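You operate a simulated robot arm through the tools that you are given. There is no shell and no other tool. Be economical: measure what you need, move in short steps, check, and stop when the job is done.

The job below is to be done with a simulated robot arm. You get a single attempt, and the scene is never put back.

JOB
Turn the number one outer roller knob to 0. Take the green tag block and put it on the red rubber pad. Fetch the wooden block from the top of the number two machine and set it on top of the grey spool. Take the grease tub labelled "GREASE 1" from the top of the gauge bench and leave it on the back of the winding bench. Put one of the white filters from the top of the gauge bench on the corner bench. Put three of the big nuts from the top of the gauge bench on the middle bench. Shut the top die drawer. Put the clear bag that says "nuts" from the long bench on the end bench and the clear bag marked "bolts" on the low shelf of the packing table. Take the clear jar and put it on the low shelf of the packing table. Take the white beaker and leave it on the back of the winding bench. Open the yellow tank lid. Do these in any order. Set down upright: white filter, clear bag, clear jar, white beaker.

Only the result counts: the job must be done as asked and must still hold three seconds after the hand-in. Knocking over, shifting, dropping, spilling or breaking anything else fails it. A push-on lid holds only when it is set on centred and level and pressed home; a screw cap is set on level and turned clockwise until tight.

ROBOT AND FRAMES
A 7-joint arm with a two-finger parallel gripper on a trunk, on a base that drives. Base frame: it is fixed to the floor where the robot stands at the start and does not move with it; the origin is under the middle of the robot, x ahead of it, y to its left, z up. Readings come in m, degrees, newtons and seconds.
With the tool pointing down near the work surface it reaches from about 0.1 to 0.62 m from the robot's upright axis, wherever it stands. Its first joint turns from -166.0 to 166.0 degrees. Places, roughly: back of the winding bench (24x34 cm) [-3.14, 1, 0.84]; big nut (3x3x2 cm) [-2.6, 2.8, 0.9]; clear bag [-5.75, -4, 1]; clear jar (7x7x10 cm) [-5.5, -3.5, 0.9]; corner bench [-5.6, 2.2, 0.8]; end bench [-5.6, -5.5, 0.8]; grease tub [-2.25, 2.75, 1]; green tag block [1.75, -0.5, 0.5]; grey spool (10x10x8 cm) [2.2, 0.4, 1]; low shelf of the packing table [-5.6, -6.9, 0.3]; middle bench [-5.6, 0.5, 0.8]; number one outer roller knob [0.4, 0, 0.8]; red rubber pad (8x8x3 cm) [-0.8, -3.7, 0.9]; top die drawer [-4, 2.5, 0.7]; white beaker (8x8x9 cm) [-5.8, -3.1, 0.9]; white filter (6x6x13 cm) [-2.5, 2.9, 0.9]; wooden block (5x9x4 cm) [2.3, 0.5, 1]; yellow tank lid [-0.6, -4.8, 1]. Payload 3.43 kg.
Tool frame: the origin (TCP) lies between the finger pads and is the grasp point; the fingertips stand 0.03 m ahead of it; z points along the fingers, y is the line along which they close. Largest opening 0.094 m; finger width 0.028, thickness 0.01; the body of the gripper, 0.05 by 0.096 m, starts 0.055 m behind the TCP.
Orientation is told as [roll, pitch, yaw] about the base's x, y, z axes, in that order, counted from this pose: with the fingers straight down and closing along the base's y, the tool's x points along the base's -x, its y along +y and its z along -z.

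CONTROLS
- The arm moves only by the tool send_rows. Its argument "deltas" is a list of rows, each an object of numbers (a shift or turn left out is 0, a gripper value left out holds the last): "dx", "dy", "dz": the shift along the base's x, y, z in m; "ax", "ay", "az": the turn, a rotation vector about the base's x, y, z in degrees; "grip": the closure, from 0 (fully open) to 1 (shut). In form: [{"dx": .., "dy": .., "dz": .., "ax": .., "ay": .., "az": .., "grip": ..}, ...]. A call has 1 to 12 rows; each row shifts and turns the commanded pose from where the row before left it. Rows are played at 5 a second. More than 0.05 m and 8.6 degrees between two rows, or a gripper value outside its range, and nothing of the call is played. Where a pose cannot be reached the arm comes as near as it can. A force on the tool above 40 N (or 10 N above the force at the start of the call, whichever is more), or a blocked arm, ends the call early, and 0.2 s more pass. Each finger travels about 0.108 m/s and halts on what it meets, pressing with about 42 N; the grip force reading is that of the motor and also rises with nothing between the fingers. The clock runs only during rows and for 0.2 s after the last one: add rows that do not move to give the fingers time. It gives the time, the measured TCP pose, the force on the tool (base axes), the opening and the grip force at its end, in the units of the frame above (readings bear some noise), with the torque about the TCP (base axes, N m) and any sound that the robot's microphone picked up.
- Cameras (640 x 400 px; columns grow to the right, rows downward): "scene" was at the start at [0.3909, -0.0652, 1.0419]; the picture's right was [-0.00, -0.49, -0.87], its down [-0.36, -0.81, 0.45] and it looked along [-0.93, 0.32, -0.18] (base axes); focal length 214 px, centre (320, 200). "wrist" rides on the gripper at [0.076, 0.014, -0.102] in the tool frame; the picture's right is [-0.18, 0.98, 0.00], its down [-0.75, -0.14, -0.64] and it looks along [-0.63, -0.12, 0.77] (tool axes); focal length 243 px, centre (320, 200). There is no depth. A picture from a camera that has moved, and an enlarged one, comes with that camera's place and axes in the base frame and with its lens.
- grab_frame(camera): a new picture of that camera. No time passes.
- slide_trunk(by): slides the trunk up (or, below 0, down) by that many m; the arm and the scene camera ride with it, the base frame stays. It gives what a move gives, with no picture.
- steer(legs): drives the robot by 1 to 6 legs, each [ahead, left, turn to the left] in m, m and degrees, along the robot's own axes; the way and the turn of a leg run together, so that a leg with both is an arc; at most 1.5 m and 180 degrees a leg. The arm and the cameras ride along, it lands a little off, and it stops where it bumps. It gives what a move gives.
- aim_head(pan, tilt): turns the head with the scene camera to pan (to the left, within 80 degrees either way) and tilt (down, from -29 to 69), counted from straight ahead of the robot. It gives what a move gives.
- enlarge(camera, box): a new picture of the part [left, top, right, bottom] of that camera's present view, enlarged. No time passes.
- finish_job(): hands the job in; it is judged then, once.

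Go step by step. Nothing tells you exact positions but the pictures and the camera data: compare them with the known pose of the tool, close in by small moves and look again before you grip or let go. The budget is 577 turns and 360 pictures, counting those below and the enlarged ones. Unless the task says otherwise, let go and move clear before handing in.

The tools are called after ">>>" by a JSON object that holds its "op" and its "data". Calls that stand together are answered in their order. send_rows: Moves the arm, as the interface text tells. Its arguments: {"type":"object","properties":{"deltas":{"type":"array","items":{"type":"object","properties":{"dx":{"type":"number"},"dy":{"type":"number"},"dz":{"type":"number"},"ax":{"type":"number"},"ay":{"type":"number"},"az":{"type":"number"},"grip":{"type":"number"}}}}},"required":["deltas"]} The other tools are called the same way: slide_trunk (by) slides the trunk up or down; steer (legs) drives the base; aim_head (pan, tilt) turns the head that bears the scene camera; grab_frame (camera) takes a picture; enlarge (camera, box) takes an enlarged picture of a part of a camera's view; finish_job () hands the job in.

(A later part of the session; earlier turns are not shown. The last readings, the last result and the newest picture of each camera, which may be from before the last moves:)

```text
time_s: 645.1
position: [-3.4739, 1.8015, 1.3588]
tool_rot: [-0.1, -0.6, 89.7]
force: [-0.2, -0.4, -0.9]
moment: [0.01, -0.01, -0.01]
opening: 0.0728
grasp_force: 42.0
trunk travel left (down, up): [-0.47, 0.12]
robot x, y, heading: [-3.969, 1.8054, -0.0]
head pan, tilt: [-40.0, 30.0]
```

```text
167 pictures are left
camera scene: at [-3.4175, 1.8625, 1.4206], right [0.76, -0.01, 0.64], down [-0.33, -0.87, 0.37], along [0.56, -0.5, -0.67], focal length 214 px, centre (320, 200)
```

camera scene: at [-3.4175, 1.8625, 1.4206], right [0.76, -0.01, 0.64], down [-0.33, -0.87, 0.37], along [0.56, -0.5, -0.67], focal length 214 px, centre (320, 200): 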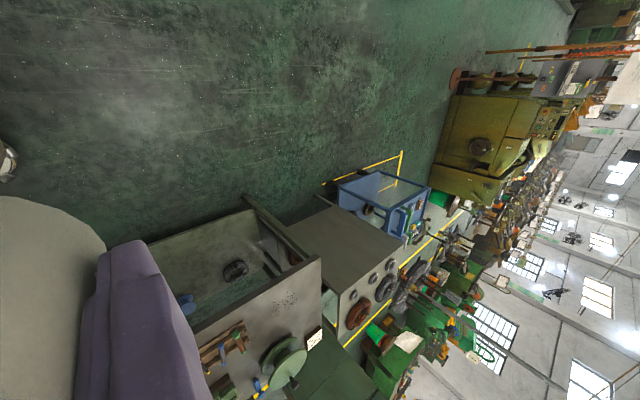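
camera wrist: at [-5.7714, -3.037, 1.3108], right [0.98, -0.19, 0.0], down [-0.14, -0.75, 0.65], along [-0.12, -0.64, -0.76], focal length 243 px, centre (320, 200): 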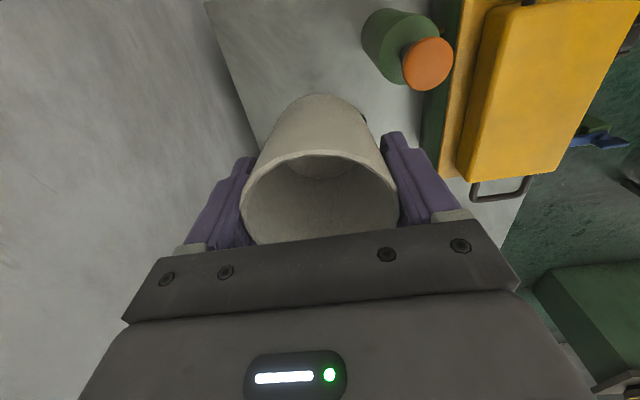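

The bench's north edge is at y≈1.12; its back area is centred at (-3.14,1.0). Position facing −y.

>>> {"op": "steer", "data": {"legs": [[0.83, 0, 0], [0, 0, -90]]}}

>>> {"op": "aim_head", "data": {"pan": 0, "tilt": 30}}

>>> {"op": "grab_frame", "data": {"camera": "scene"}}

>>> {"op": "grab_frame", "data": {"camera": "wrist"}}

```text
time_s: 653.5
position: [-3.1351, 1.3106, 1.3562]
tool_rot: [-0.1, -0.5, -1.6]
force: [0.4, 0.2, -0.5]
moment: [-0.04, -0.01, 0.01]
opening: 0.0728
grasp_force: 42.1
trunk travel left (down, up): [-0.47, 0.12]
robot x, y, heading: [-3.1222, 1.8095, -91.4]
head pan, tilt: [-40.0, 30.0]
```

```text
time_s: 654.6
position: [-3.136, 1.3109, 1.3581]
tool_rot: [-0.1, -0.5, -1.7]
force: [0.4, -0.2, -1.1]
moment: [-0.03, 0.01, 0.01]
opening: 0.0726
grasp_force: 42.0
trunk travel left (down, up): [-0.47, 0.12]
robot x, y, heading: [-3.1226, 1.8053, -91.1]
head pan, tilt: [0.0, 30.0]
```

```text
166 pictures are left
camera scene: at [-3.0764, 1.3083, 1.3994], right [-0.03, -1.0, 0.0], down [-0.87, 0.03, 0.49], along [-0.49, 0.01, -0.87], focal length 214 px, centre (320, 200)
```

scene: 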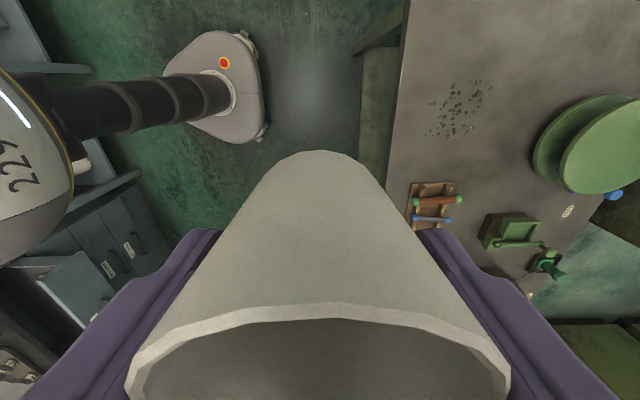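

```text
165 pictures are left
camera wrist: at [-3.2128, 1.3279, 1.4617], right [0.21, 0.98, 0.0], down [0.74, -0.16, 0.65], along [0.63, -0.14, -0.76], focal length 243 px, centre (320, 200)
```

wrist: 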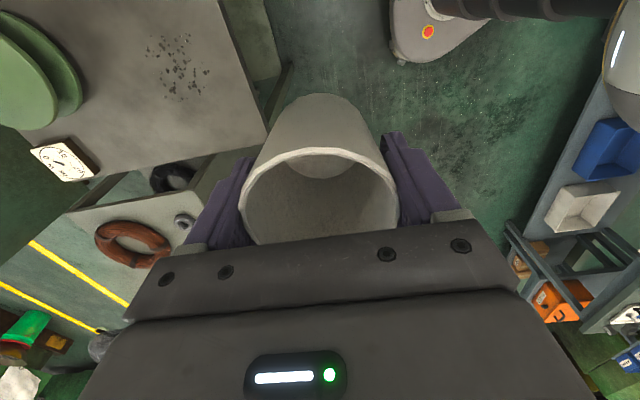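

The back area is free. Drive 0.25 m forward, place the beaker at ≈(-3.06,1.0).

>>> {"op": "steer", "data": {"legs": [[0.25, 0, 1]]}}

>>> {"op": "send_rows", "data": {"deltas": [{"dx": 0.035, "dy": -0.02}, {"dx": 0.035, "dy": -0.02}, {"dy": -0.02}, {"dz": -0.04}, {}]}}

>>> {"op": "slide_trunk", "data": {"by": -0.35}}

>>> {"op": "grab_frame", "data": {"camera": "scene"}}

>>> {"op": "grab_frame", "data": {"camera": "wrist"}}

```text
time_s: 656.4
position: [-3.1284, 1.0579, 1.3571]
tool_rot: [0.0, -0.5, -0.7]
force: [-0.2, -0.7, 0.3]
moment: [0.03, 0.02, -0.02]
opening: 0.0728
grasp_force: 42.0
trunk travel left (down, up): [-0.47, 0.12]
robot x, y, heading: [-3.1269, 1.5528, -89.9]
head pan, tilt: [0.0, 30.0]
```

```text
time_s: 657.6
position: [-3.0612, 0.9995, 1.3143]
tool_rot: [0.0, -0.5, -0.7]
force: [-1.1, 0.1, -0.3]
moment: [-0.01, 0.01, 0.0]
opening: 0.0726
grasp_force: 41.9
trunk travel left (down, up): [-0.47, 0.12]
robot x, y, heading: [-3.127, 1.554, -89.9]
head pan, tilt: [0.0, 30.0]
```

```text
time_s: 661.0
position: [-3.0605, 0.9987, 0.9662]
tool_rot: [-0.1, -0.5, -0.6]
force: [0.7, -0.9, -0.8]
moment: [0.0, -0.03, -0.01]
opening: 0.0727
grasp_force: 42.1
trunk travel left (down, up): [-0.12, 0.47]
robot x, y, heading: [-3.1231, 1.5602, -89.9]
head pan, tilt: [0.0, 30.0]
```

```text
164 pictures are left
camera scene: at [-3.0006, 0.9975, 1.0072], right [-0.01, -1.0, 0.0], down [-0.87, 0.01, 0.49], along [-0.49, 0.0, -0.87], focal length 214 px, centre (320, 200)
```

scene: 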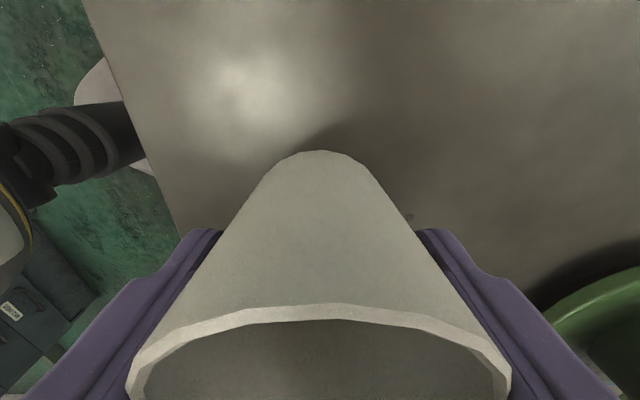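

```text
163 pictures are left
camera wrist: at [-3.1373, 1.0143, 1.0696], right [0.19, 0.98, 0.0], down [0.75, -0.15, 0.65], along [0.64, -0.13, -0.76], focal length 243 px, centre (320, 200)
```

wrist: 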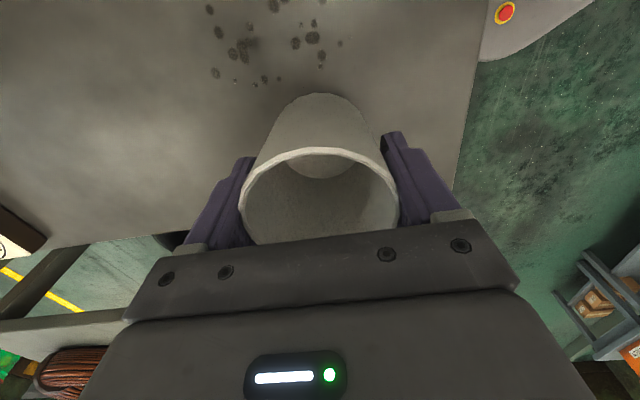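

Lower gently to contact.

>>> {"op": "send_rows", "data": {"deltas": [{"dz": -0.03}, {"dz": -0.02}, {"dz": -0.008}, {"dz": -0.005}, {}]}}

>>> {"op": "send_rows", "data": {"deltas": [{"dz": -0.005}, {"dz": -0.005}, {"dz": -0.004}, {"dz": -0.004}, {}]}}

```text
time_s: 662.2
position: [-3.0602, 0.9986, 0.9059]
tool_rot: [-0.5, -0.6, -0.5]
force: [0.5, -1.5, 37.7]
moment: [0.0, 0.11, 0.07]
opening: 0.073
grasp_force: 41.9
trunk travel left (down, up): [-0.12, 0.47]
robot x, y, heading: [-3.127, 1.5559, -90.1]
head pan, tilt: [0.0, 30.0]
```

```text
time_s: 663.5
position: [-3.06, 1.0, 0.8871]
tool_rot: [-0.3, -0.4, -0.7]
force: [3.8, -5.1, 36.7]
moment: [0.1, 0.04, -0.03]
opening: 0.0721
grasp_force: 42.3
trunk travel left (down, up): [-0.12, 0.47]
robot x, y, heading: [-3.1264, 1.5555, -90.1]
head pan, tilt: [0.0, 30.0]
```

Beaker on the surface. Open and rise.

>>> {"op": "send_rows", "data": {"deltas": [{"dz": 0.006}, {"grip": 0.15}, {"grip": 0.0}, {}, {"dz": 0.03}, {"dz": 0.04}, {"dz": 0.04}, {"dz": 0.04}, {}]}}

>>> {"op": "slide_trunk", "data": {"by": 0.3}}

>>> {"op": "grab_frame", "data": {"camera": "scene"}}

>>> {"op": "grab_frame", "data": {"camera": "wrist"}}

```text
time_s: 665.5
position: [-3.0598, 0.9994, 1.0419]
tool_rot: [-0.1, -0.6, -0.6]
force: [-0.8, 0.0, 0.0]
moment: [0.0, 0.0, 0.01]
opening: 0.094
grasp_force: 0.0
trunk travel left (down, up): [-0.12, 0.47]
robot x, y, heading: [-3.1282, 1.5565, -90.2]
head pan, tilt: [0.0, 30.0]
```

```text
time_s: 668.5
position: [-3.0594, 0.9985, 1.3422]
tool_rot: [-0.1, -0.4, -0.6]
force: [0.4, 0.9, -0.3]
moment: [0.01, 0.02, 0.02]
opening: 0.0937
grasp_force: 0.1
trunk travel left (down, up): [-0.42, 0.17]
robot x, y, heading: [-3.1299, 1.5528, -90.0]
head pan, tilt: [0.0, 30.0]
```

```text
162 pictures are left
camera scene: at [-3.0007, 0.997, 1.3829], right [-0.01, -1.0, 0.0], down [-0.87, 0.01, 0.49], along [-0.49, 0.0, -0.87], focal length 214 px, centre (320, 200)
```

scene: 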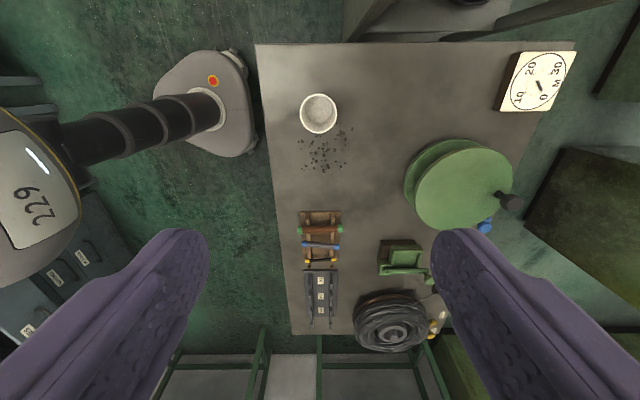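

```text
161 pictures are left
camera wrist: at [-3.1374, 1.0138, 1.4453], right [0.19, 0.98, 0.0], down [0.75, -0.15, 0.65], along [0.64, -0.13, -0.76], focal length 243 px, centre (320, 200)
```

wrist: 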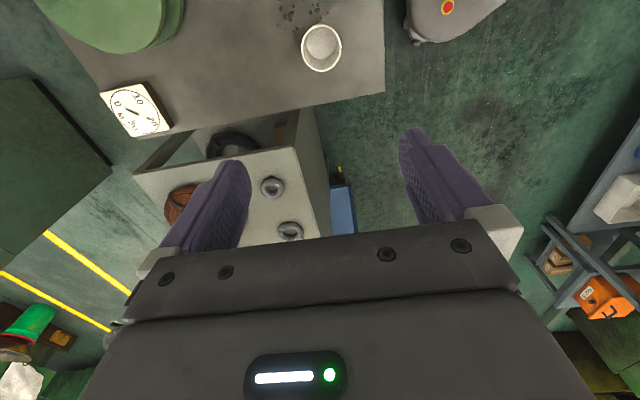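

Beaker placed. Turn to face the gauge bench to the north and look.

>>> {"op": "steer", "data": {"legs": [[-0.1, 0, 0], [0, 0, 180], [0, -0.65, 0]]}}

>>> {"op": "grab_frame", "data": {"camera": "wrist"}}

>>> {"op": "send_rows", "data": {"deltas": [{"az": -8.3}, {"az": -8.3}, {"az": -8.3}, {"az": -8.3}, {"az": -8.3}, {"az": -8.3}, {"az": -8.3}, {"az": -8.3}, {"az": -8.3}, {"az": -8.3}, {"az": -7}, {}]}}

>>> {"op": "aim_head", "data": {"pan": 0, "tilt": -28}}

>>> {"op": "grab_frame", "data": {"camera": "scene"}}

```text
time_s: 680.1
position: [-2.5584, 2.2166, 1.3421]
tool_rot: [-0.1, -0.4, 179.6]
force: [0.4, 0.9, -0.3]
moment: [0.0, 0.02, -0.02]
opening: 0.0939
grasp_force: 0.1
trunk travel left (down, up): [-0.42, 0.17]
robot x, y, heading: [-2.4913, 1.6595, 90.1]
head pan, tilt: [0.0, 30.0]
```

```text
160 pictures are left
camera wrist: at [-2.4817, 2.2006, 1.4454], right [-0.19, -0.98, 0.0], down [-0.75, 0.14, 0.65], along [-0.64, 0.12, -0.76], focal length 243 px, centre (320, 200)
```

wrist: 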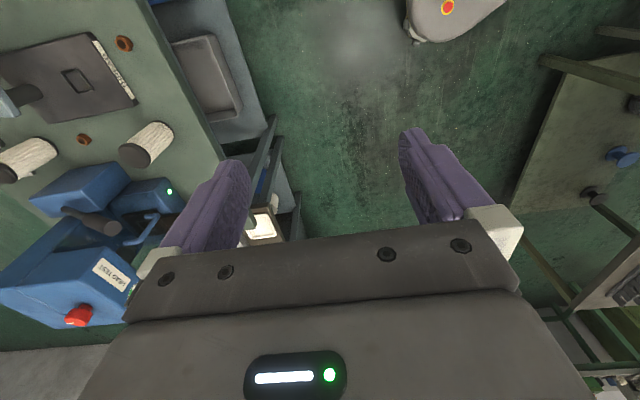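

```text
time_s: 682.7
position: [-2.5601, 2.2157, 1.3415]
tool_rot: [-0.1, -0.5, 89.6]
force: [-0.8, -0.7, -0.1]
moment: [0.02, 0.0, 0.0]
opening: 0.0939
grasp_force: 0.1
trunk travel left (down, up): [-0.42, 0.17]
robot x, y, heading: [-2.4906, 1.6583, 90.1]
head pan, tilt: [0.0, 30.0]
```

```text
time_s: 684.0
position: [-2.5601, 2.2151, 1.3416]
tool_rot: [0.0, -0.4, 89.7]
force: [-0.2, -0.5, 0.3]
moment: [0.01, 0.0, 0.01]
opening: 0.0939
grasp_force: 0.0
trunk travel left (down, up): [-0.42, 0.17]
robot x, y, heading: [-2.4894, 1.6599, 90.3]
head pan, tilt: [0.0, -28.0]
```

```text
159 pictures are left
camera scene: at [-2.5601, 2.363, 1.4063], right [1.0, -0.01, 0.0], down [0.0, -0.88, -0.48], along [0.0, 0.48, -0.88], focal length 214 px, centre (320, 200)
```

scene: 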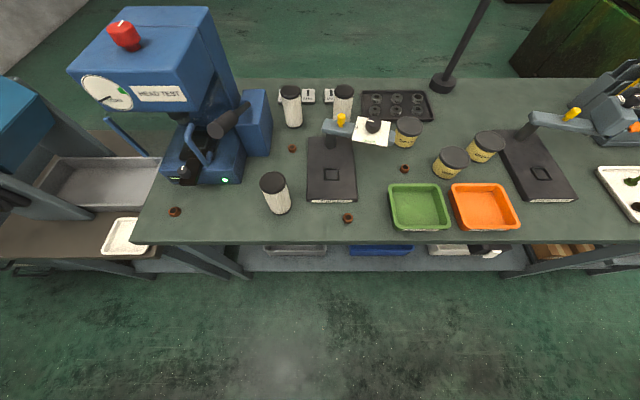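

>>> {"op": "enlarge", "data": {"camera": "scene", "box": [330, 80, 530, 200]}}

>>> {"op": "enlarge", "data": {"camera": "scene", "box": [150, 80, 440, 240]}}

```text
3.20 times, centred on (430, 140) of scene
camera zoom: at [-2.5601, 2.363, 1.4063], right [1.0, -0.01, 0.0], down [0.0, -0.88, -0.48], along [0.0, 0.48, -0.88], focal length 686 px, centre (-32, 392)
```

zoom: 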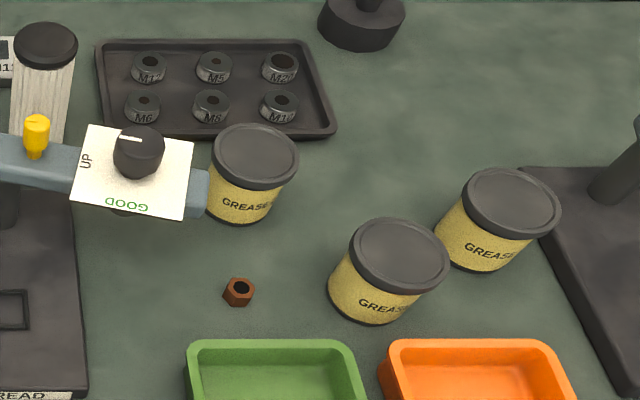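

```text
2.21 times, centred on (295, 160) of scene
camera zoom: at [-2.5601, 2.363, 1.4063], right [1.0, -0.01, 0.0], down [0.0, -0.88, -0.48], along [0.0, 0.48, -0.88], focal length 473 px, centre (375, 288)
```

zoom: 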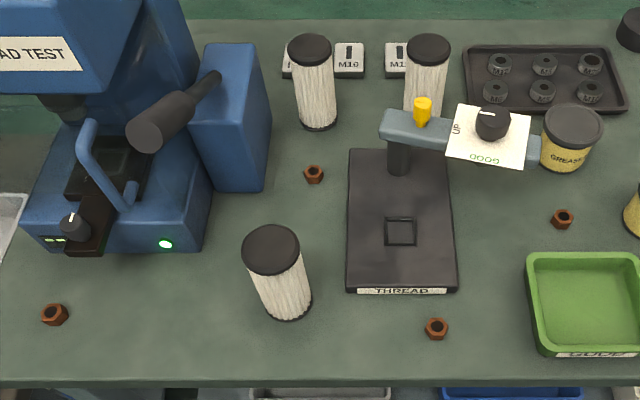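

Rusty nuts (4), filters (3), and three GREASE tubs. Move right and lower to read the tub numbers.

>>> {"op": "steer", "data": {"legs": [[0, -0.3, 0]]}}

>>> {"op": "slide_trunk", "data": {"by": -0.15}}

>>> {"op": "grab_frame", "data": {"camera": "scene"}}

>>> {"op": "enlarge", "data": {"camera": "scene", "box": [180, 30, 440, 190]}}

```text
time_s: 686.1
position: [-2.2563, 2.2165, 1.3425]
tool_rot: [0.0, -0.5, 90.1]
force: [-0.7, -0.3, -0.3]
moment: [0.0, 0.07, -0.02]
opening: 0.094
grasp_force: 0.0
trunk travel left (down, up): [-0.42, 0.17]
robot x, y, heading: [-2.1821, 1.6603, 90.6]
head pan, tilt: [0.0, -28.0]
```

```text
time_s: 687.8
position: [-2.2566, 2.2165, 1.1915]
tool_rot: [-0.1, -0.4, 90.1]
force: [-0.1, 0.0, -0.3]
moment: [0.01, 0.02, 0.0]
opening: 0.094
grasp_force: 0.0
trunk travel left (down, up): [-0.27, 0.32]
robot x, y, heading: [-2.1832, 1.6581, 90.4]
head pan, tilt: [0.0, -28.0]
```

```text
156 pictures are left
camera scene: at [-2.2592, 2.3646, 1.2566], right [1.0, 0.0, 0.0], down [0.0, -0.88, -0.48], along [0.0, 0.48, -0.88], focal length 214 px, centre (320, 200)
```

scene: 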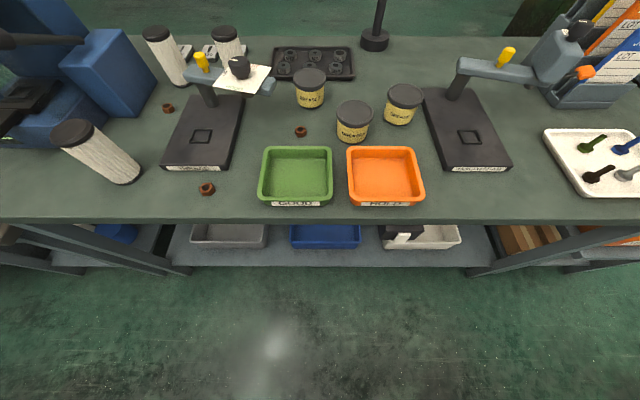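

```text
2.46 times, centred on (310, 110) of scene
camera zoom: at [-2.2592, 2.3646, 1.2566], right [1.0, 0.0, 0.0], down [0.0, -0.88, -0.48], along [0.0, 0.48, -0.88], focal length 528 px, centre (345, 422)
```

zoom: 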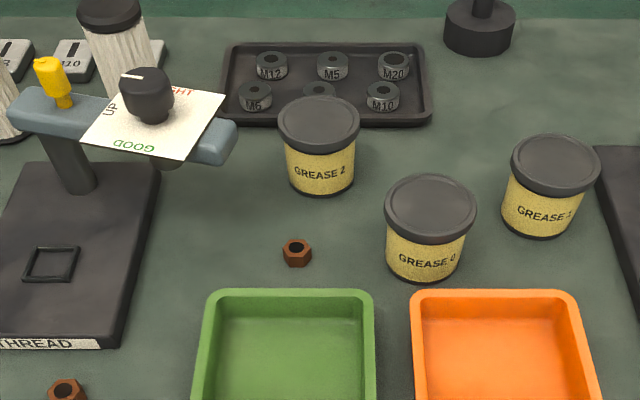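

>>> {"op": "enlarge", "data": {"camera": "scene", "box": [330, 75, 430, 150]}}

```text
5.33 times, centred on (380, 112) of scene
camera zoom: at [-2.2592, 2.3646, 1.2566], right [1.0, 0.0, 0.0], down [0.0, -0.88, -0.48], along [0.0, 0.48, -0.88], focal length 1144 px, centre (0, 667)
```

zoom: 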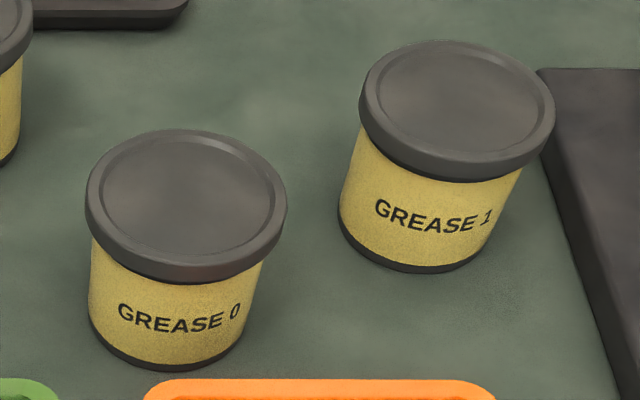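

GREASE 1 is the right-hand tub, lid centre ≈(-2.058,2.82,0.933). I'll pitch the tool to -60 and approach its body from the front.

>>> {"op": "send_rows", "data": {"deltas": [{"ax": 8, "dy": -0.01}, {"ax": 8, "dy": -0.01}, {"ax": 8, "dy": -0.01}, {"ax": 8}, {"ax": 8}, {"ax": 8}, {"ax": 8}, {"ax": 3.6}, {}]}}

>>> {"op": "steer", "data": {"legs": [[0.35, -0.2, -0.5]]}}

>>> {"op": "aim_head", "data": {"pan": 0, "tilt": 15}}

>>> {"op": "grab_frame", "data": {"camera": "scene"}}

>>> {"op": "grab_frame", "data": {"camera": "wrist"}}

```text
time_s: 689.8
position: [-2.2586, 2.1847, 1.1924]
tool_rot: [-0.3, -60.1, 90.3]
force: [0.6, 0.4, -0.1]
moment: [-0.03, -0.03, -0.03]
opening: 0.094
grasp_force: 0.0
trunk travel left (down, up): [-0.27, 0.32]
robot x, y, heading: [-2.1815, 1.6626, 90.8]
head pan, tilt: [0.0, -28.0]
```

```text
time_s: 692.3
position: [-2.0439, 2.5375, 1.1912]
tool_rot: [-0.2, -60.1, 88.8]
force: [0.3, -0.6, 0.7]
moment: [0.01, -0.01, 0.01]
opening: 0.094
grasp_force: 0.1
trunk travel left (down, up): [-0.27, 0.32]
robot x, y, heading: [-1.9831, 2.0083, 89.4]
head pan, tilt: [0.0, -28.0]
```

```text
time_s: 693.4
position: [-2.0457, 2.5376, 1.1928]
tool_rot: [-0.2, -60.0, 88.8]
force: [-0.8, 0.7, 1.0]
moment: [0.01, -0.03, 0.03]
opening: 0.0942
grasp_force: 0.2
trunk travel left (down, up): [-0.27, 0.32]
robot x, y, heading: [-1.9844, 2.01, 89.3]
head pan, tilt: [0.0, 15.0]
```

```text
153 pictures are left
camera scene: at [-2.0462, 2.5477, 1.2851], right [1.0, -0.02, 0.0], down [-0.02, -0.71, -0.71], along [0.02, 0.71, -0.71], focal length 214 px, centre (320, 200)
```

scene: 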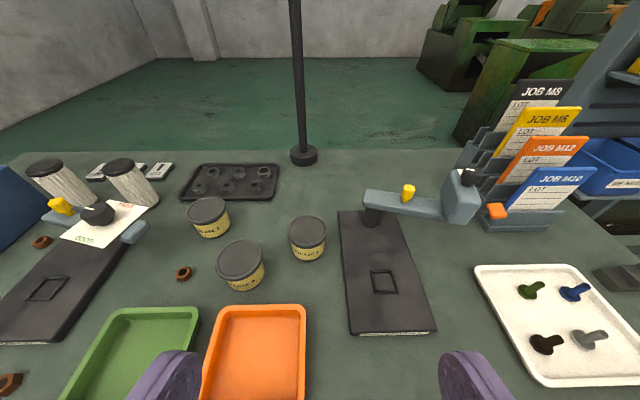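

```text
152 pictures are left
camera wrist: at [-2.062, 2.4111, 1.1781], right [-0.98, 0.12, 0.16], down [0.13, -0.18, 0.97], along [0.14, 0.98, 0.16], focal length 243 px, centre (320, 200)
```

wrist: 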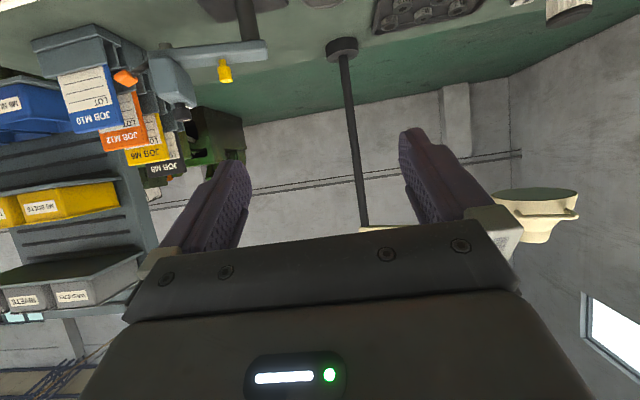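

>>> {"op": "steer", "data": {"legs": [[0.24, 0, 0.7]]}}

>>> {"op": "send_rows", "data": {"deltas": [{"dy": -0.03, "dz": -0.035, "dx": -0.005}, {"dy": -0.025, "dz": -0.04, "dx": -0.005}, {"dy": -0.02, "dz": -0.04, "dx": -0.005}, {"dz": -0.045}, {"dz": -0.045}, {}]}}

>>> {"op": "grab_frame", "data": {"camera": "scene"}}

>>> {"op": "grab_frame", "data": {"camera": "wrist"}}

```text
time_s: 695.2
position: [-2.051, 2.7765, 1.1904]
tool_rot: [-0.2, -60.0, 89.6]
force: [-0.3, -0.1, 0.6]
moment: [-0.03, 0.02, 0.0]
opening: 0.0939
grasp_force: 0.1
trunk travel left (down, up): [-0.27, 0.32]
robot x, y, heading: [-1.979, 2.2507, 90.0]
head pan, tilt: [0.0, 15.0]
```

```text
time_s: 696.6
position: [-2.0665, 2.7031, 0.9851]
tool_rot: [-0.1, -60.2, 89.6]
force: [-0.1, 0.5, -0.3]
moment: [-0.01, 0.01, -0.01]
opening: 0.0942
grasp_force: 0.0
out of reach, approached as far as the arm can: row 3
trunk travel left (down, up): [-0.27, 0.32]
robot x, y, heading: [-1.982, 2.2503, 90.1]
head pan, tilt: [0.0, 15.0]
```

```text
151 pictures are left
camera scene: at [-2.0677, 2.7126, 1.0789], right [1.0, -0.01, 0.0], down [-0.01, -0.71, -0.71], along [0.01, 0.71, -0.71], focal length 214 px, centre (320, 200)
```

scene: 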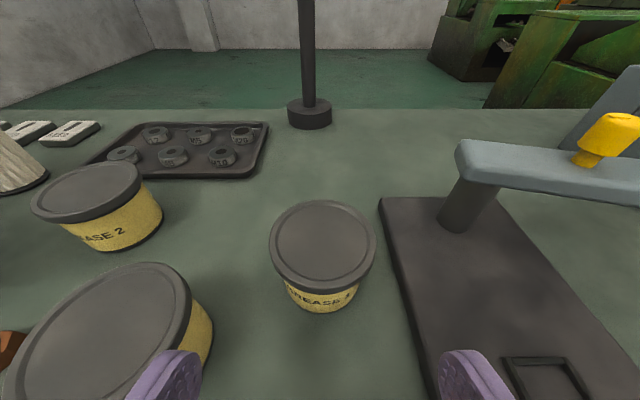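

```text
150 pictures are left
camera wrist: at [-2.0817, 2.5758, 0.9719], right [-0.98, 0.1, 0.16], down [0.14, -0.18, 0.97], along [0.13, 0.98, 0.17], focal length 243 px, centre (320, 200)
```

wrist: 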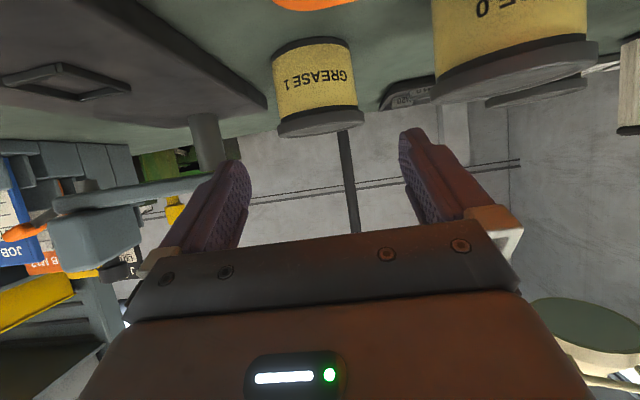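

Tub centre ≈(-2.064,2.795), body z≈0.89–0.93. Advance and grip the body.

>>> {"op": "send_rows", "data": {"deltas": [{"dz": -0.03, "dx": 0.002}, {"dy": 0.03, "dz": -0.017}, {"dy": 0.03, "dz": -0.015}, {"dy": 0.022, "dz": -0.011}, {}]}}

>>> {"op": "grab_frame", "data": {"camera": "wrist"}}

>>> {"op": "grab_frame", "data": {"camera": "scene"}}

```text
time_s: 697.6
position: [-2.0649, 2.779, 0.9154]
tool_rot: [0.0, -59.7, 89.5]
force: [0.2, -7.3, 33.6]
moment: [-5.21, 0.33, 0.27]
opening: 0.0941
grasp_force: 0.0
trunk travel left (down, up): [-0.27, 0.32]
robot x, y, heading: [-1.9824, 2.2501, 90.0]
head pan, tilt: [0.0, 15.0]
stopped in row 5: the force on the tool passed its limit at 52 N (the readings are from after the stop); the commanded pose is now the measured one
```

```text
149 pictures are left
camera wrist: at [-2.0806, 2.6523, 0.9027], right [-0.98, 0.1, 0.16], down [0.14, -0.18, 0.97], along [0.13, 0.98, 0.16], focal length 243 px, centre (320, 200)
```

wrist: 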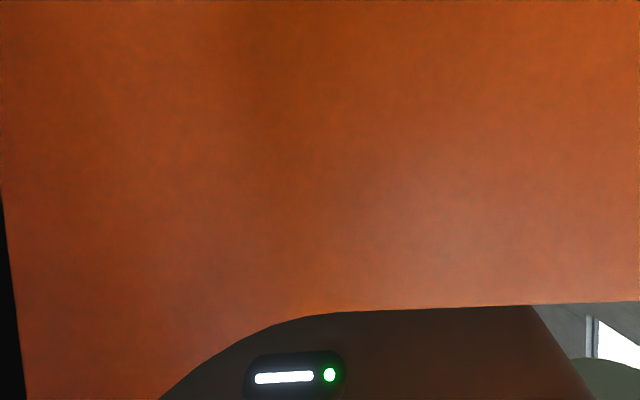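

```text
148 pictures are left
camera scene: at [-2.0665, 2.7897, 1.009], right [1.0, -0.01, 0.0], down [-0.01, -0.71, -0.7], along [0.01, 0.7, -0.71], focal length 214 px, centre (320, 200)
```

scene: 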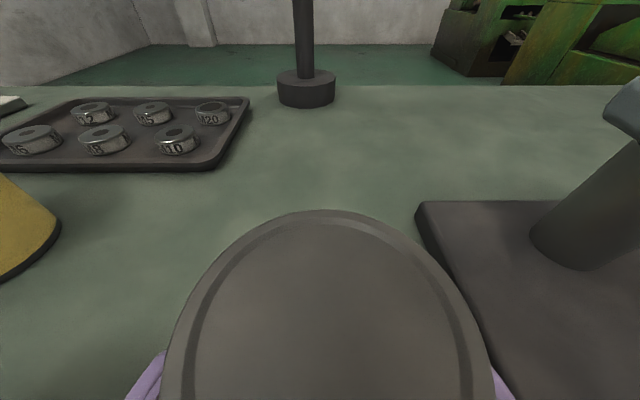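

The bracket below the hand presses on the orange tray. Back off upward at once.

>>> {"op": "send_rows", "data": {"deltas": [{"dz": 0.02}, {"dz": 0.03, "dy": -0.02}, {"dz": 0.03, "dy": -0.03}, {"dz": 0.03, "dy": -0.02}, {}]}}

>>> {"op": "aim_head", "data": {"pan": 0, "tilt": 35}}

>>> {"op": "grab_frame", "data": {"camera": "scene"}}

>>> {"op": "grab_frame", "data": {"camera": "wrist"}}

```text
time_s: 698.8
position: [-2.0661, 2.7108, 1.022]
tool_rot: [-0.3, -59.7, 89.6]
force: [-0.2, 0.6, 1.3]
moment: [0.0, -0.03, -0.01]
opening: 0.094
grasp_force: 0.2
trunk travel left (down, up): [-0.27, 0.32]
robot x, y, heading: [-1.98, 2.2485, 90.2]
head pan, tilt: [0.0, 15.0]
```

```text
time_s: 699.6
position: [-2.0654, 2.7111, 1.0235]
tool_rot: [-0.2, -59.7, 89.6]
force: [-1.1, 0.0, 0.0]
moment: [-0.01, 0.02, 0.0]
opening: 0.0942
grasp_force: 0.1
trunk travel left (down, up): [-0.27, 0.32]
robot x, y, heading: [-1.9815, 2.2544, 90.0]
head pan, tilt: [0.0, 35.0]
```

```text
147 pictures are left
camera scene: at [-2.0676, 2.7016, 1.0919], right [1.0, -0.01, 0.0], down [-0.01, -0.91, -0.42], along [0.01, 0.42, -0.91], focal length 214 px, centre (320, 200)
```

scene: 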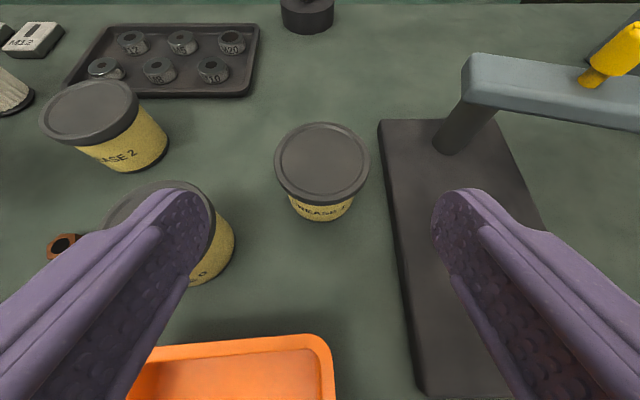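

```text
146 pictures are left
camera wrist: at [-2.0814, 2.5848, 1.0107], right [-0.98, 0.1, 0.16], down [0.14, -0.18, 0.97], along [0.13, 0.98, 0.16], focal length 243 px, centre (320, 200)
```

wrist: 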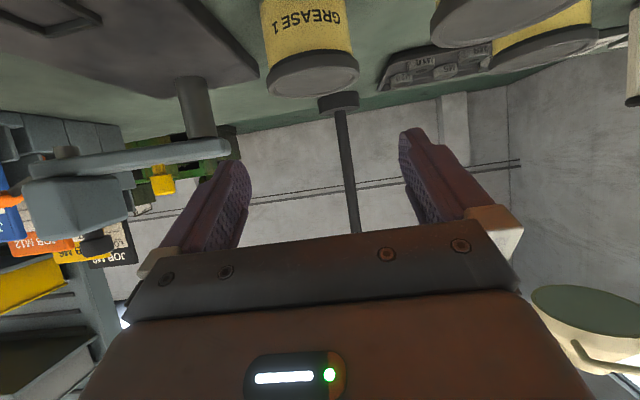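

Use a steeper pitch (-45) so the bracket clears the tray.

>>> {"op": "send_rows", "data": {"deltas": [{"ax": -7.5}, {"ax": -7.2}, {"dy": 0.02, "dz": -0.03}, {"dz": -0.015, "dy": 0.015}, {}]}}

>>> {"op": "grab_frame", "data": {"camera": "scene"}}

>>> {"op": "grab_frame", "data": {"camera": "wrist"}}

```text
time_s: 700.8
position: [-2.0649, 2.7467, 0.9794]
tool_rot: [-0.3, -45.0, 89.7]
force: [-0.6, -0.4, 0.1]
moment: [-0.03, 0.01, -0.01]
opening: 0.0939
grasp_force: 0.1
trunk travel left (down, up): [-0.27, 0.32]
robot x, y, heading: [-1.9788, 2.2456, 90.2]
head pan, tilt: [0.0, 35.0]
```

```text
145 pictures are left
camera scene: at [-2.0673, 2.7535, 1.0483], right [1.0, -0.01, 0.0], down [-0.01, -0.98, -0.17], along [0.01, 0.17, -0.98], focal length 214 px, centre (320, 200)
```

scene: 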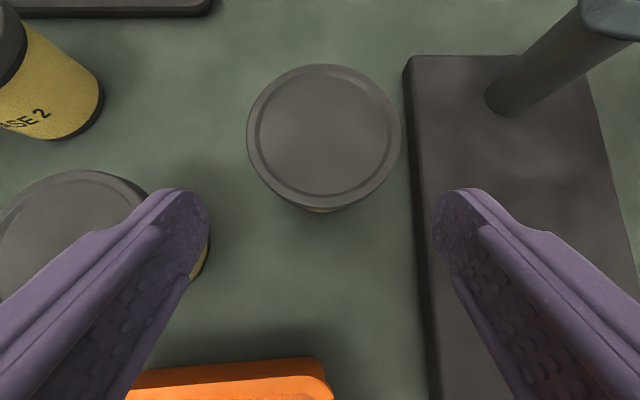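

```text
144 pictures are left
camera wrist: at [-2.0811, 2.6198, 0.9997], right [-0.98, 0.14, 0.13], down [0.14, 0.08, 0.99], along [0.13, 0.99, -0.1], focal length 243 px, centre (320, 200)
```

wrist: 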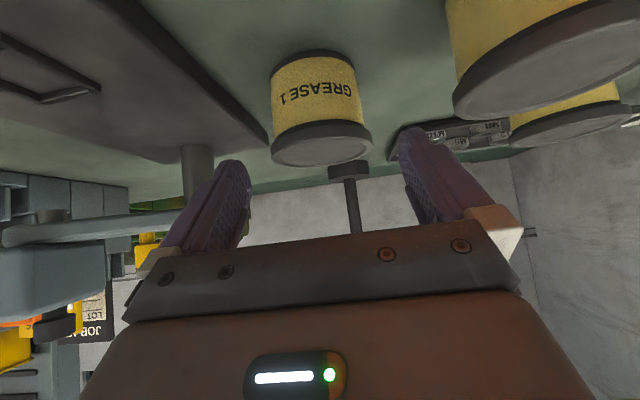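

Refined: tub centre (-2.063,2.811), lid ≈85 mm, z 0.884–0.941. Approach carefully along the tool axis.

>>> {"op": "send_rows", "data": {"deltas": [{"dx": 0.0015, "dy": 0.015, "dz": -0.02}, {"dy": 0.015, "dz": -0.017}, {"dy": 0.015, "dz": -0.015}, {"dy": 0.012, "dz": -0.013}, {}]}}

>>> {"op": "grab_frame", "data": {"camera": "wrist"}}

>>> {"op": "grab_frame", "data": {"camera": "scene"}}

```text
time_s: 702.0
position: [-2.0618, 2.8025, 0.9129]
tool_rot: [-0.3, -45.0, 89.7]
force: [0.8, -0.1, -0.2]
moment: [-0.03, -0.05, 0.01]
opening: 0.0941
grasp_force: 0.1
trunk travel left (down, up): [-0.27, 0.32]
robot x, y, heading: [-1.9824, 2.2502, 90.0]
head pan, tilt: [0.0, 35.0]
```

```text
143 pictures are left
camera wrist: at [-2.0795, 2.6762, 0.933], right [-0.98, 0.14, 0.13], down [0.14, 0.08, 0.99], along [0.13, 0.99, -0.1], focal length 243 px, centre (320, 200)
```

wrist: 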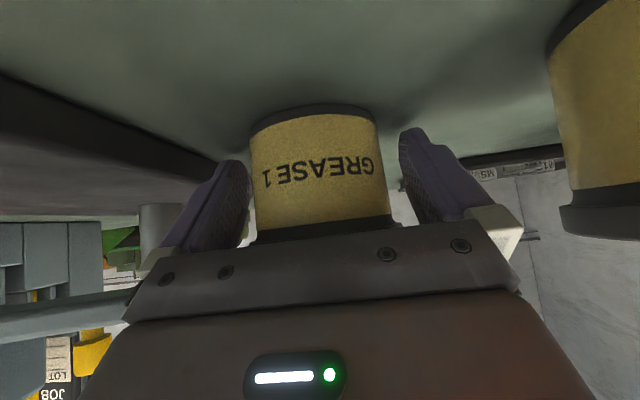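

```text
142 pictures are left
camera scene: at [-2.0657, 2.8098, 0.9816], right [1.0, -0.01, 0.0], down [-0.01, -0.98, -0.17], along [0.01, 0.17, -0.98], focal length 214 px, centre (320, 200)
```

scene: 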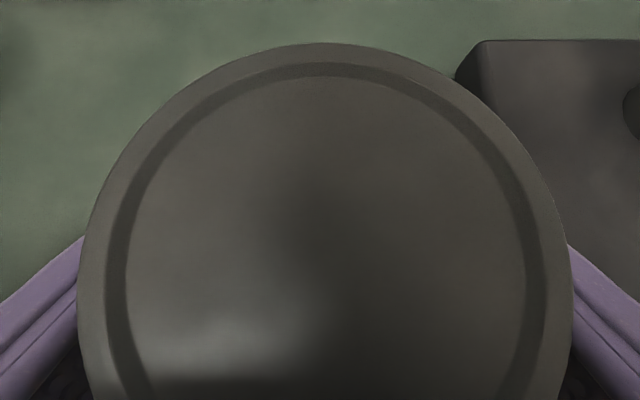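

Fingers straddle the body with no force. Grip and lift.

>>> {"op": "send_rows", "data": {"deltas": [{"grip": 0.15}, {"grip": 0.25}, {"grip": 0.35}, {}, {}]}}

>>> {"op": "send_rows", "data": {"deltas": [{"dz": 0.015}, {"dz": 0.03}, {"dz": 0.04}, {"dz": 0.04}, {}]}}

>>> {"op": "grab_frame", "data": {"camera": "wrist"}}

```text
time_s: 703.2
position: [-2.0637, 2.8031, 0.913]
tool_rot: [-0.3, -45.0, 89.8]
force: [1.7, 0.6, 0.9]
moment: [0.04, 0.04, -0.03]
opening: 0.0762
grasp_force: 42.9
trunk travel left (down, up): [-0.27, 0.32]
robot x, y, heading: [-1.983, 2.2529, 90.3]
head pan, tilt: [0.0, 35.0]
```

```text
time_s: 704.4
position: [-2.0635, 2.8024, 1.0386]
tool_rot: [-0.3, -45.0, 89.7]
force: [-0.9, 0.1, -3.1]
moment: [-0.05, -0.03, 0.0]
opening: 0.0759
grasp_force: 42.4
trunk travel left (down, up): [-0.27, 0.32]
robot x, y, heading: [-1.9824, 2.2513, 90.1]
head pan, tilt: [0.0, 35.0]
```

```text
141 pictures are left
camera wrist: at [-2.0795, 2.6758, 1.0587], right [-0.98, 0.14, 0.13], down [0.14, 0.08, 0.99], along [0.13, 0.99, -0.1], focal length 243 px, centre (320, 200)
```

wrist: 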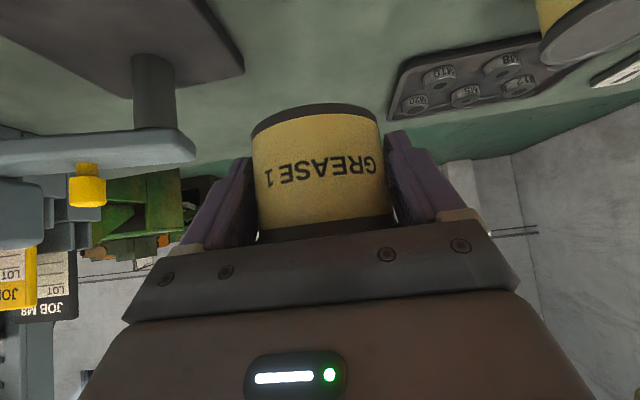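

GREASE 1 held. Raise, retract, back off and check the trays.

>>> {"op": "slide_trunk", "data": {"by": 0.2}}

>>> {"op": "steer", "data": {"legs": [[-0.58, 0, 0]]}}

>>> {"op": "aim_head", "data": {"pan": 0, "tilt": 10}}

>>> {"op": "grab_frame", "data": {"camera": "scene"}}

```text
time_s: 706.6
position: [-2.0635, 2.8018, 1.2372]
tool_rot: [-0.3, -45.0, 89.7]
force: [-0.3, -0.1, -3.3]
moment: [-0.03, 0.02, 0.0]
opening: 0.0764
grasp_force: 42.5
trunk travel left (down, up): [-0.47, 0.12]
robot x, y, heading: [-1.9848, 2.2511, 90.0]
head pan, tilt: [0.0, 35.0]
```

```text
time_s: 709.8
position: [-2.0622, 2.2425, 1.2387]
tool_rot: [-0.4, -45.0, 89.7]
force: [0.0, -0.1, -3.5]
moment: [0.01, 0.01, 0.01]
opening: 0.0765
grasp_force: 42.2
trunk travel left (down, up): [-0.47, 0.12]
robot x, y, heading: [-1.9821, 1.6918, 90.0]
head pan, tilt: [0.0, 35.0]
```

```text
time_s: 710.7
position: [-2.0623, 2.2441, 1.2381]
tool_rot: [-0.4, -45.0, 89.7]
force: [0.5, 0.0, -2.4]
moment: [-0.02, 0.0, 0.01]
opening: 0.0764
grasp_force: 41.4
trunk travel left (down, up): [-0.47, 0.12]
robot x, y, heading: [-1.984, 1.6939, 90.1]
head pan, tilt: [0.0, 10.0]
```

```text
140 pictures are left
camera scene: at [-2.0645, 2.2831, 1.3319], right [1.0, -0.01, 0.0], down [-0.01, -0.82, -0.57], along [0.01, 0.57, -0.82], focal length 214 px, centre (320, 200)
```

scene: 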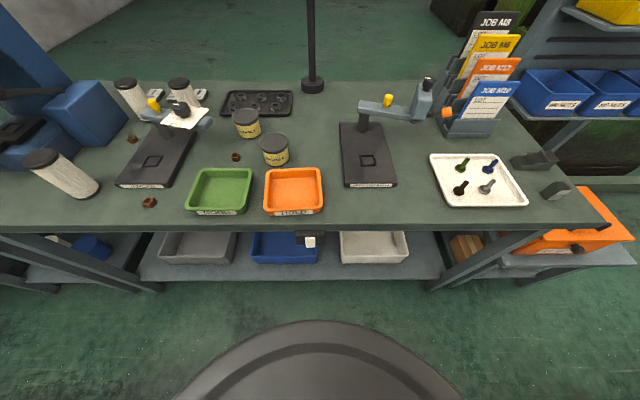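

Trays look unmoved. Now to the winding bench with GREASE 1.

>>> {"op": "steer", "data": {"legs": [[0, 1.15, 0], [0, 0, 180]]}}

>>> {"op": "aim_head", "data": {"pan": 0, "tilt": 20}}

>>> {"op": "grab_frame", "data": {"camera": "scene"}}

```text
time_s: 723.9
position: [-3.0649, 1.1337, 1.2376]
tool_rot: [-0.3, -45.0, -90.4]
force: [-0.9, 0.2, -3.2]
moment: [0.06, 0.01, 0.0]
opening: 0.076
grasp_force: 42.1
trunk travel left (down, up): [-0.47, 0.12]
robot x, y, heading: [-3.1475, 1.6853, -90.0]
head pan, tilt: [0.0, 10.0]
```

```text
time_s: 724.7
position: [-3.065, 1.1339, 1.2386]
tool_rot: [-0.4, -44.9, -90.4]
force: [0.3, -0.6, -2.7]
moment: [0.0, -0.03, -0.02]
opening: 0.076
grasp_force: 42.1
trunk travel left (down, up): [-0.47, 0.12]
robot x, y, heading: [-3.1433, 1.6844, -89.9]
head pan, tilt: [0.0, 20.0]
```

```text
139 pictures are left
camera scene: at [-3.0666, 1.1041, 1.3202], right [-1.0, 0.01, 0.0], down [0.01, 0.91, -0.42], along [-0.01, -0.42, -0.91], focal length 214 px, centre (320, 200)
```

scene: 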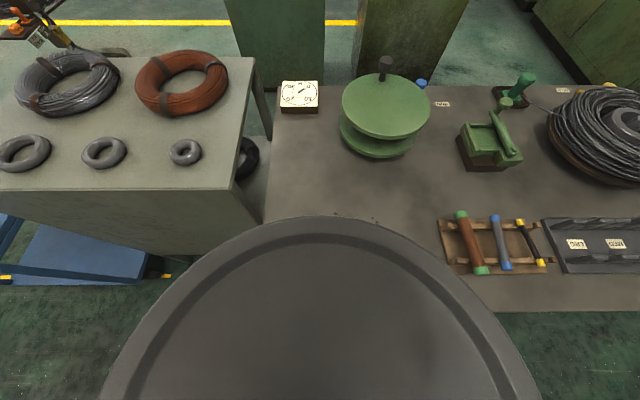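

>>> {"op": "send_rows", "data": {"deltas": [{"dx": -0.045}, {"dx": -0.045}, {"dx": -0.045, "dy": -0.01}, {"dx": -0.005, "dy": -0.02}, {}]}}

>>> {"op": "steer", "data": {"legs": [[0.1, 0, 0]]}}

>>> {"op": "slide_trunk", "data": {"by": -0.28}}

>>> {"op": "grab_frame", "data": {"camera": "scene"}}

>>> {"op": "grab_frame", "data": {"camera": "wrist"}}

```text
time_s: 725.9
position: [-3.2088, 1.1033, 1.2376]
tool_rot: [-0.3, -45.0, -90.5]
force: [0.4, 0.8, -3.2]
moment: [0.0, 0.01, 0.02]
opening: 0.0762
grasp_force: 41.6
trunk travel left (down, up): [-0.47, 0.12]
robot x, y, heading: [-3.1473, 1.689, -90.2]
head pan, tilt: [0.0, 20.0]
```

```text
time_s: 727.0
position: [-3.2091, 1.0032, 1.2354]
tool_rot: [-0.4, -45.0, -90.4]
force: [0.1, -0.7, -4.1]
moment: [0.03, -0.02, -0.02]
opening: 0.0757
grasp_force: 42.1
trunk travel left (down, up): [-0.47, 0.12]
robot x, y, heading: [-3.144, 1.5886, -89.9]
head pan, tilt: [0.0, 20.0]
```

```text
time_s: 729.8
position: [-3.2073, 1.0046, 0.9567]
tool_rot: [-0.3, -45.0, -90.5]
force: [0.7, 0.3, -2.7]
moment: [0.04, 0.0, 0.02]
opening: 0.0761
grasp_force: 42.2
trunk travel left (down, up): [-0.19, 0.4]
robot x, y, heading: [-3.1426, 1.5883, -90.1]
head pan, tilt: [0.0, 20.0]
```

```text
138 pictures are left
camera scene: at [-3.2101, 0.9743, 1.0393], right [-1.0, 0.01, 0.0], down [0.01, 0.91, -0.42], along [-0.01, -0.42, -0.91], focal length 214 px, centre (320, 200)
```

scene: 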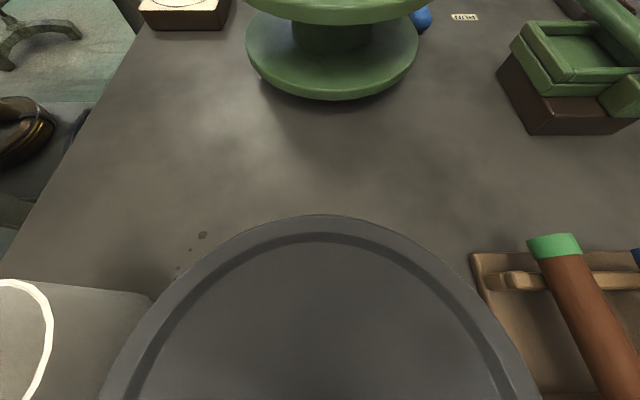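

```text
137 pictures are left
camera wrist: at [-3.1926, 1.1304, 0.9775], right [0.98, -0.14, 0.13], down [-0.14, -0.08, 0.99], along [-0.13, -0.99, -0.1], focal length 243 px, centre (320, 200)
```

wrist: 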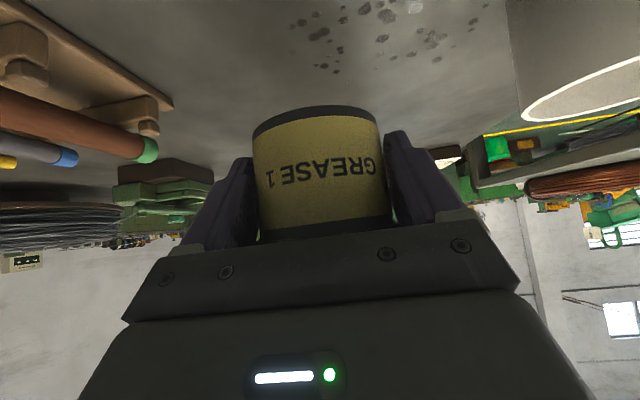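

>>> {"op": "send_rows", "data": {"deltas": [{"dz": -0.03}, {"dz": -0.025}, {"dz": -0.012}, {"dz": -0.006}, {}]}}

>>> {"op": "send_rows", "data": {"deltas": [{"dz": -0.004}, {"dz": -0.004}, {}]}}

```text
time_s: 731.0
position: [-3.2092, 1.0049, 0.8834]
tool_rot: [-0.4, -45.1, -90.5]
force: [-0.4, 0.4, -3.3]
moment: [0.04, 0.01, 0.01]
opening: 0.076
grasp_force: 42.2
trunk travel left (down, up): [-0.19, 0.4]
robot x, y, heading: [-3.1464, 1.5845, -90.0]
head pan, tilt: [0.0, 20.0]
```

```text
time_s: 731.8
position: [-3.2087, 1.0005, 0.8816]
tool_rot: [-0.5, -45.9, -90.3]
force: [-1.0, 0.7, 19.1]
moment: [0.47, -0.06, 0.06]
opening: 0.0761
grasp_force: 42.3
trunk travel left (down, up): [-0.19, 0.4]
robot x, y, heading: [-3.1447, 1.5853, -90.3]
head pan, tilt: [0.0, 20.0]
stopped in row 3: the force on the tool passed its limit at 40 N (the readings are from after the stop); the commanded pose is now the measured one
```

Contact. Ease up slightly and release, then back out.

>>> {"op": "send_rows", "data": {"deltas": [{"dz": 0.002}, {"grip": 0.2}, {"grip": 0.05}, {"grip": 0.0}, {}, {"dy": 0.015, "dz": 0.02}, {"dy": 0.02, "dz": 0.025}, {"dy": 0.03, "dz": 0.035}, {"dz": 0.045}, {}]}}

>>> {"op": "grab_frame", "data": {"camera": "scene"}}

```text
time_s: 734.0
position: [-3.2101, 1.0675, 1.0066]
tool_rot: [-0.4, -45.7, -90.5]
force: [0.3, 0.4, 0.4]
moment: [0.01, 0.02, -0.03]
opening: 0.0939
grasp_force: 0.0
trunk travel left (down, up): [-0.19, 0.4]
robot x, y, heading: [-3.1428, 1.5869, -90.2]
head pan, tilt: [0.0, 20.0]
```

```text
136 pictures are left
camera scene: at [-3.2114, 1.0379, 1.0894], right [-1.0, 0.01, 0.0], down [0.01, 0.9, -0.43], along [-0.01, -0.43, -0.9], focal length 214 px, centre (320, 200)
```

scene: 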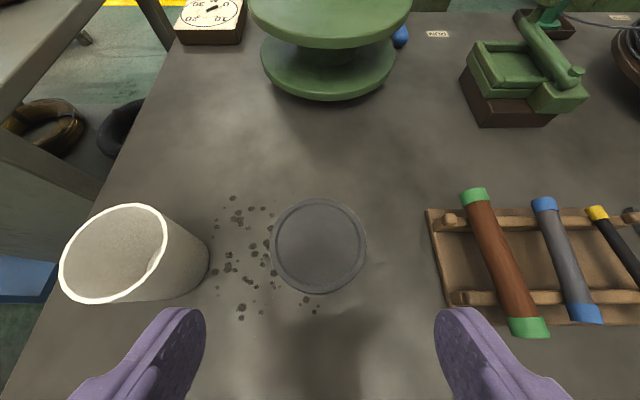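

Tub stands next to the beaker. Next the filter: turn to the gauge bench at x≈-2.66.

>>> {"op": "slide_trunk", "data": {"by": 0.25}}

>>> {"op": "steer", "data": {"legs": [[-0.1, 0, 0], [0, 0, 180], [0.15, -0.5, 0]]}}

>>> {"op": "send_rows", "data": {"deltas": [{"ax": -7.6}, {"ax": -7.6}, {"ax": -7.6}, {"ax": -7.6}, {"ax": -7.6}, {"ax": -7.6}, {}]}}

>>> {"op": "aim_head", "data": {"pan": 0, "tilt": -10}}

>>> {"op": "grab_frame", "data": {"camera": "scene"}}

```text
time_s: 736.5
position: [-3.2094, 1.0673, 1.2558]
tool_rot: [-0.3, -45.6, -90.3]
force: [-0.7, 0.5, -1.2]
moment: [0.02, -0.03, -0.01]
opening: 0.094
grasp_force: 0.1
trunk travel left (down, up): [-0.44, 0.15]
robot x, y, heading: [-3.1458, 1.5841, -90.2]
head pan, tilt: [0.0, 20.0]
```

```text
time_s: 747.7
position: [-2.582, 2.3634, 1.2562]
tool_rot: [-0.4, -45.6, 90.3]
force: [-0.4, -0.1, -0.4]
moment: [-0.03, 0.01, 0.0]
opening: 0.0941
grasp_force: 0.1
trunk travel left (down, up): [-0.44, 0.15]
robot x, y, heading: [-2.64, 1.8459, 90.5]
head pan, tilt: [0.0, 20.0]
```

```text
time_s: 749.3
position: [-2.5826, 2.3617, 1.2571]
tool_rot: [-0.1, 0.0, 90.2]
force: [-0.1, -1.4, 0.0]
moment: [0.01, 0.0, 0.0]
opening: 0.094
grasp_force: 0.1
trunk travel left (down, up): [-0.44, 0.15]
robot x, y, heading: [-2.6421, 1.8416, 90.6]
head pan, tilt: [0.0, 20.0]
```

```text
time_s: 750.3
position: [-2.5829, 2.3631, 1.2576]
tool_rot: [-0.3, -0.1, 90.2]
force: [-0.3, -0.4, -0.5]
moment: [0.02, 0.02, -0.01]
opening: 0.094
grasp_force: 0.0
trunk travel left (down, up): [-0.44, 0.15]
robot x, y, heading: [-2.6446, 1.845, 90.5]
head pan, tilt: [0.0, -10.0]
```

```text
135 pictures are left
camera scene: at [-2.5855, 2.487, 1.3039], right [1.0, 0.0, 0.0], down [0.0, -0.98, -0.17], along [0.0, 0.17, -0.98], focal length 214 px, centre (320, 200)
```

scene: 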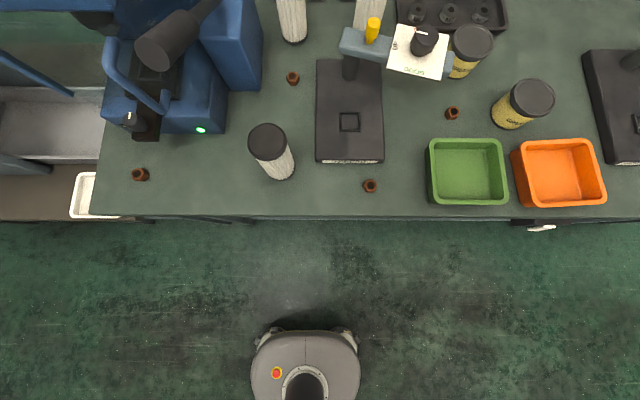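

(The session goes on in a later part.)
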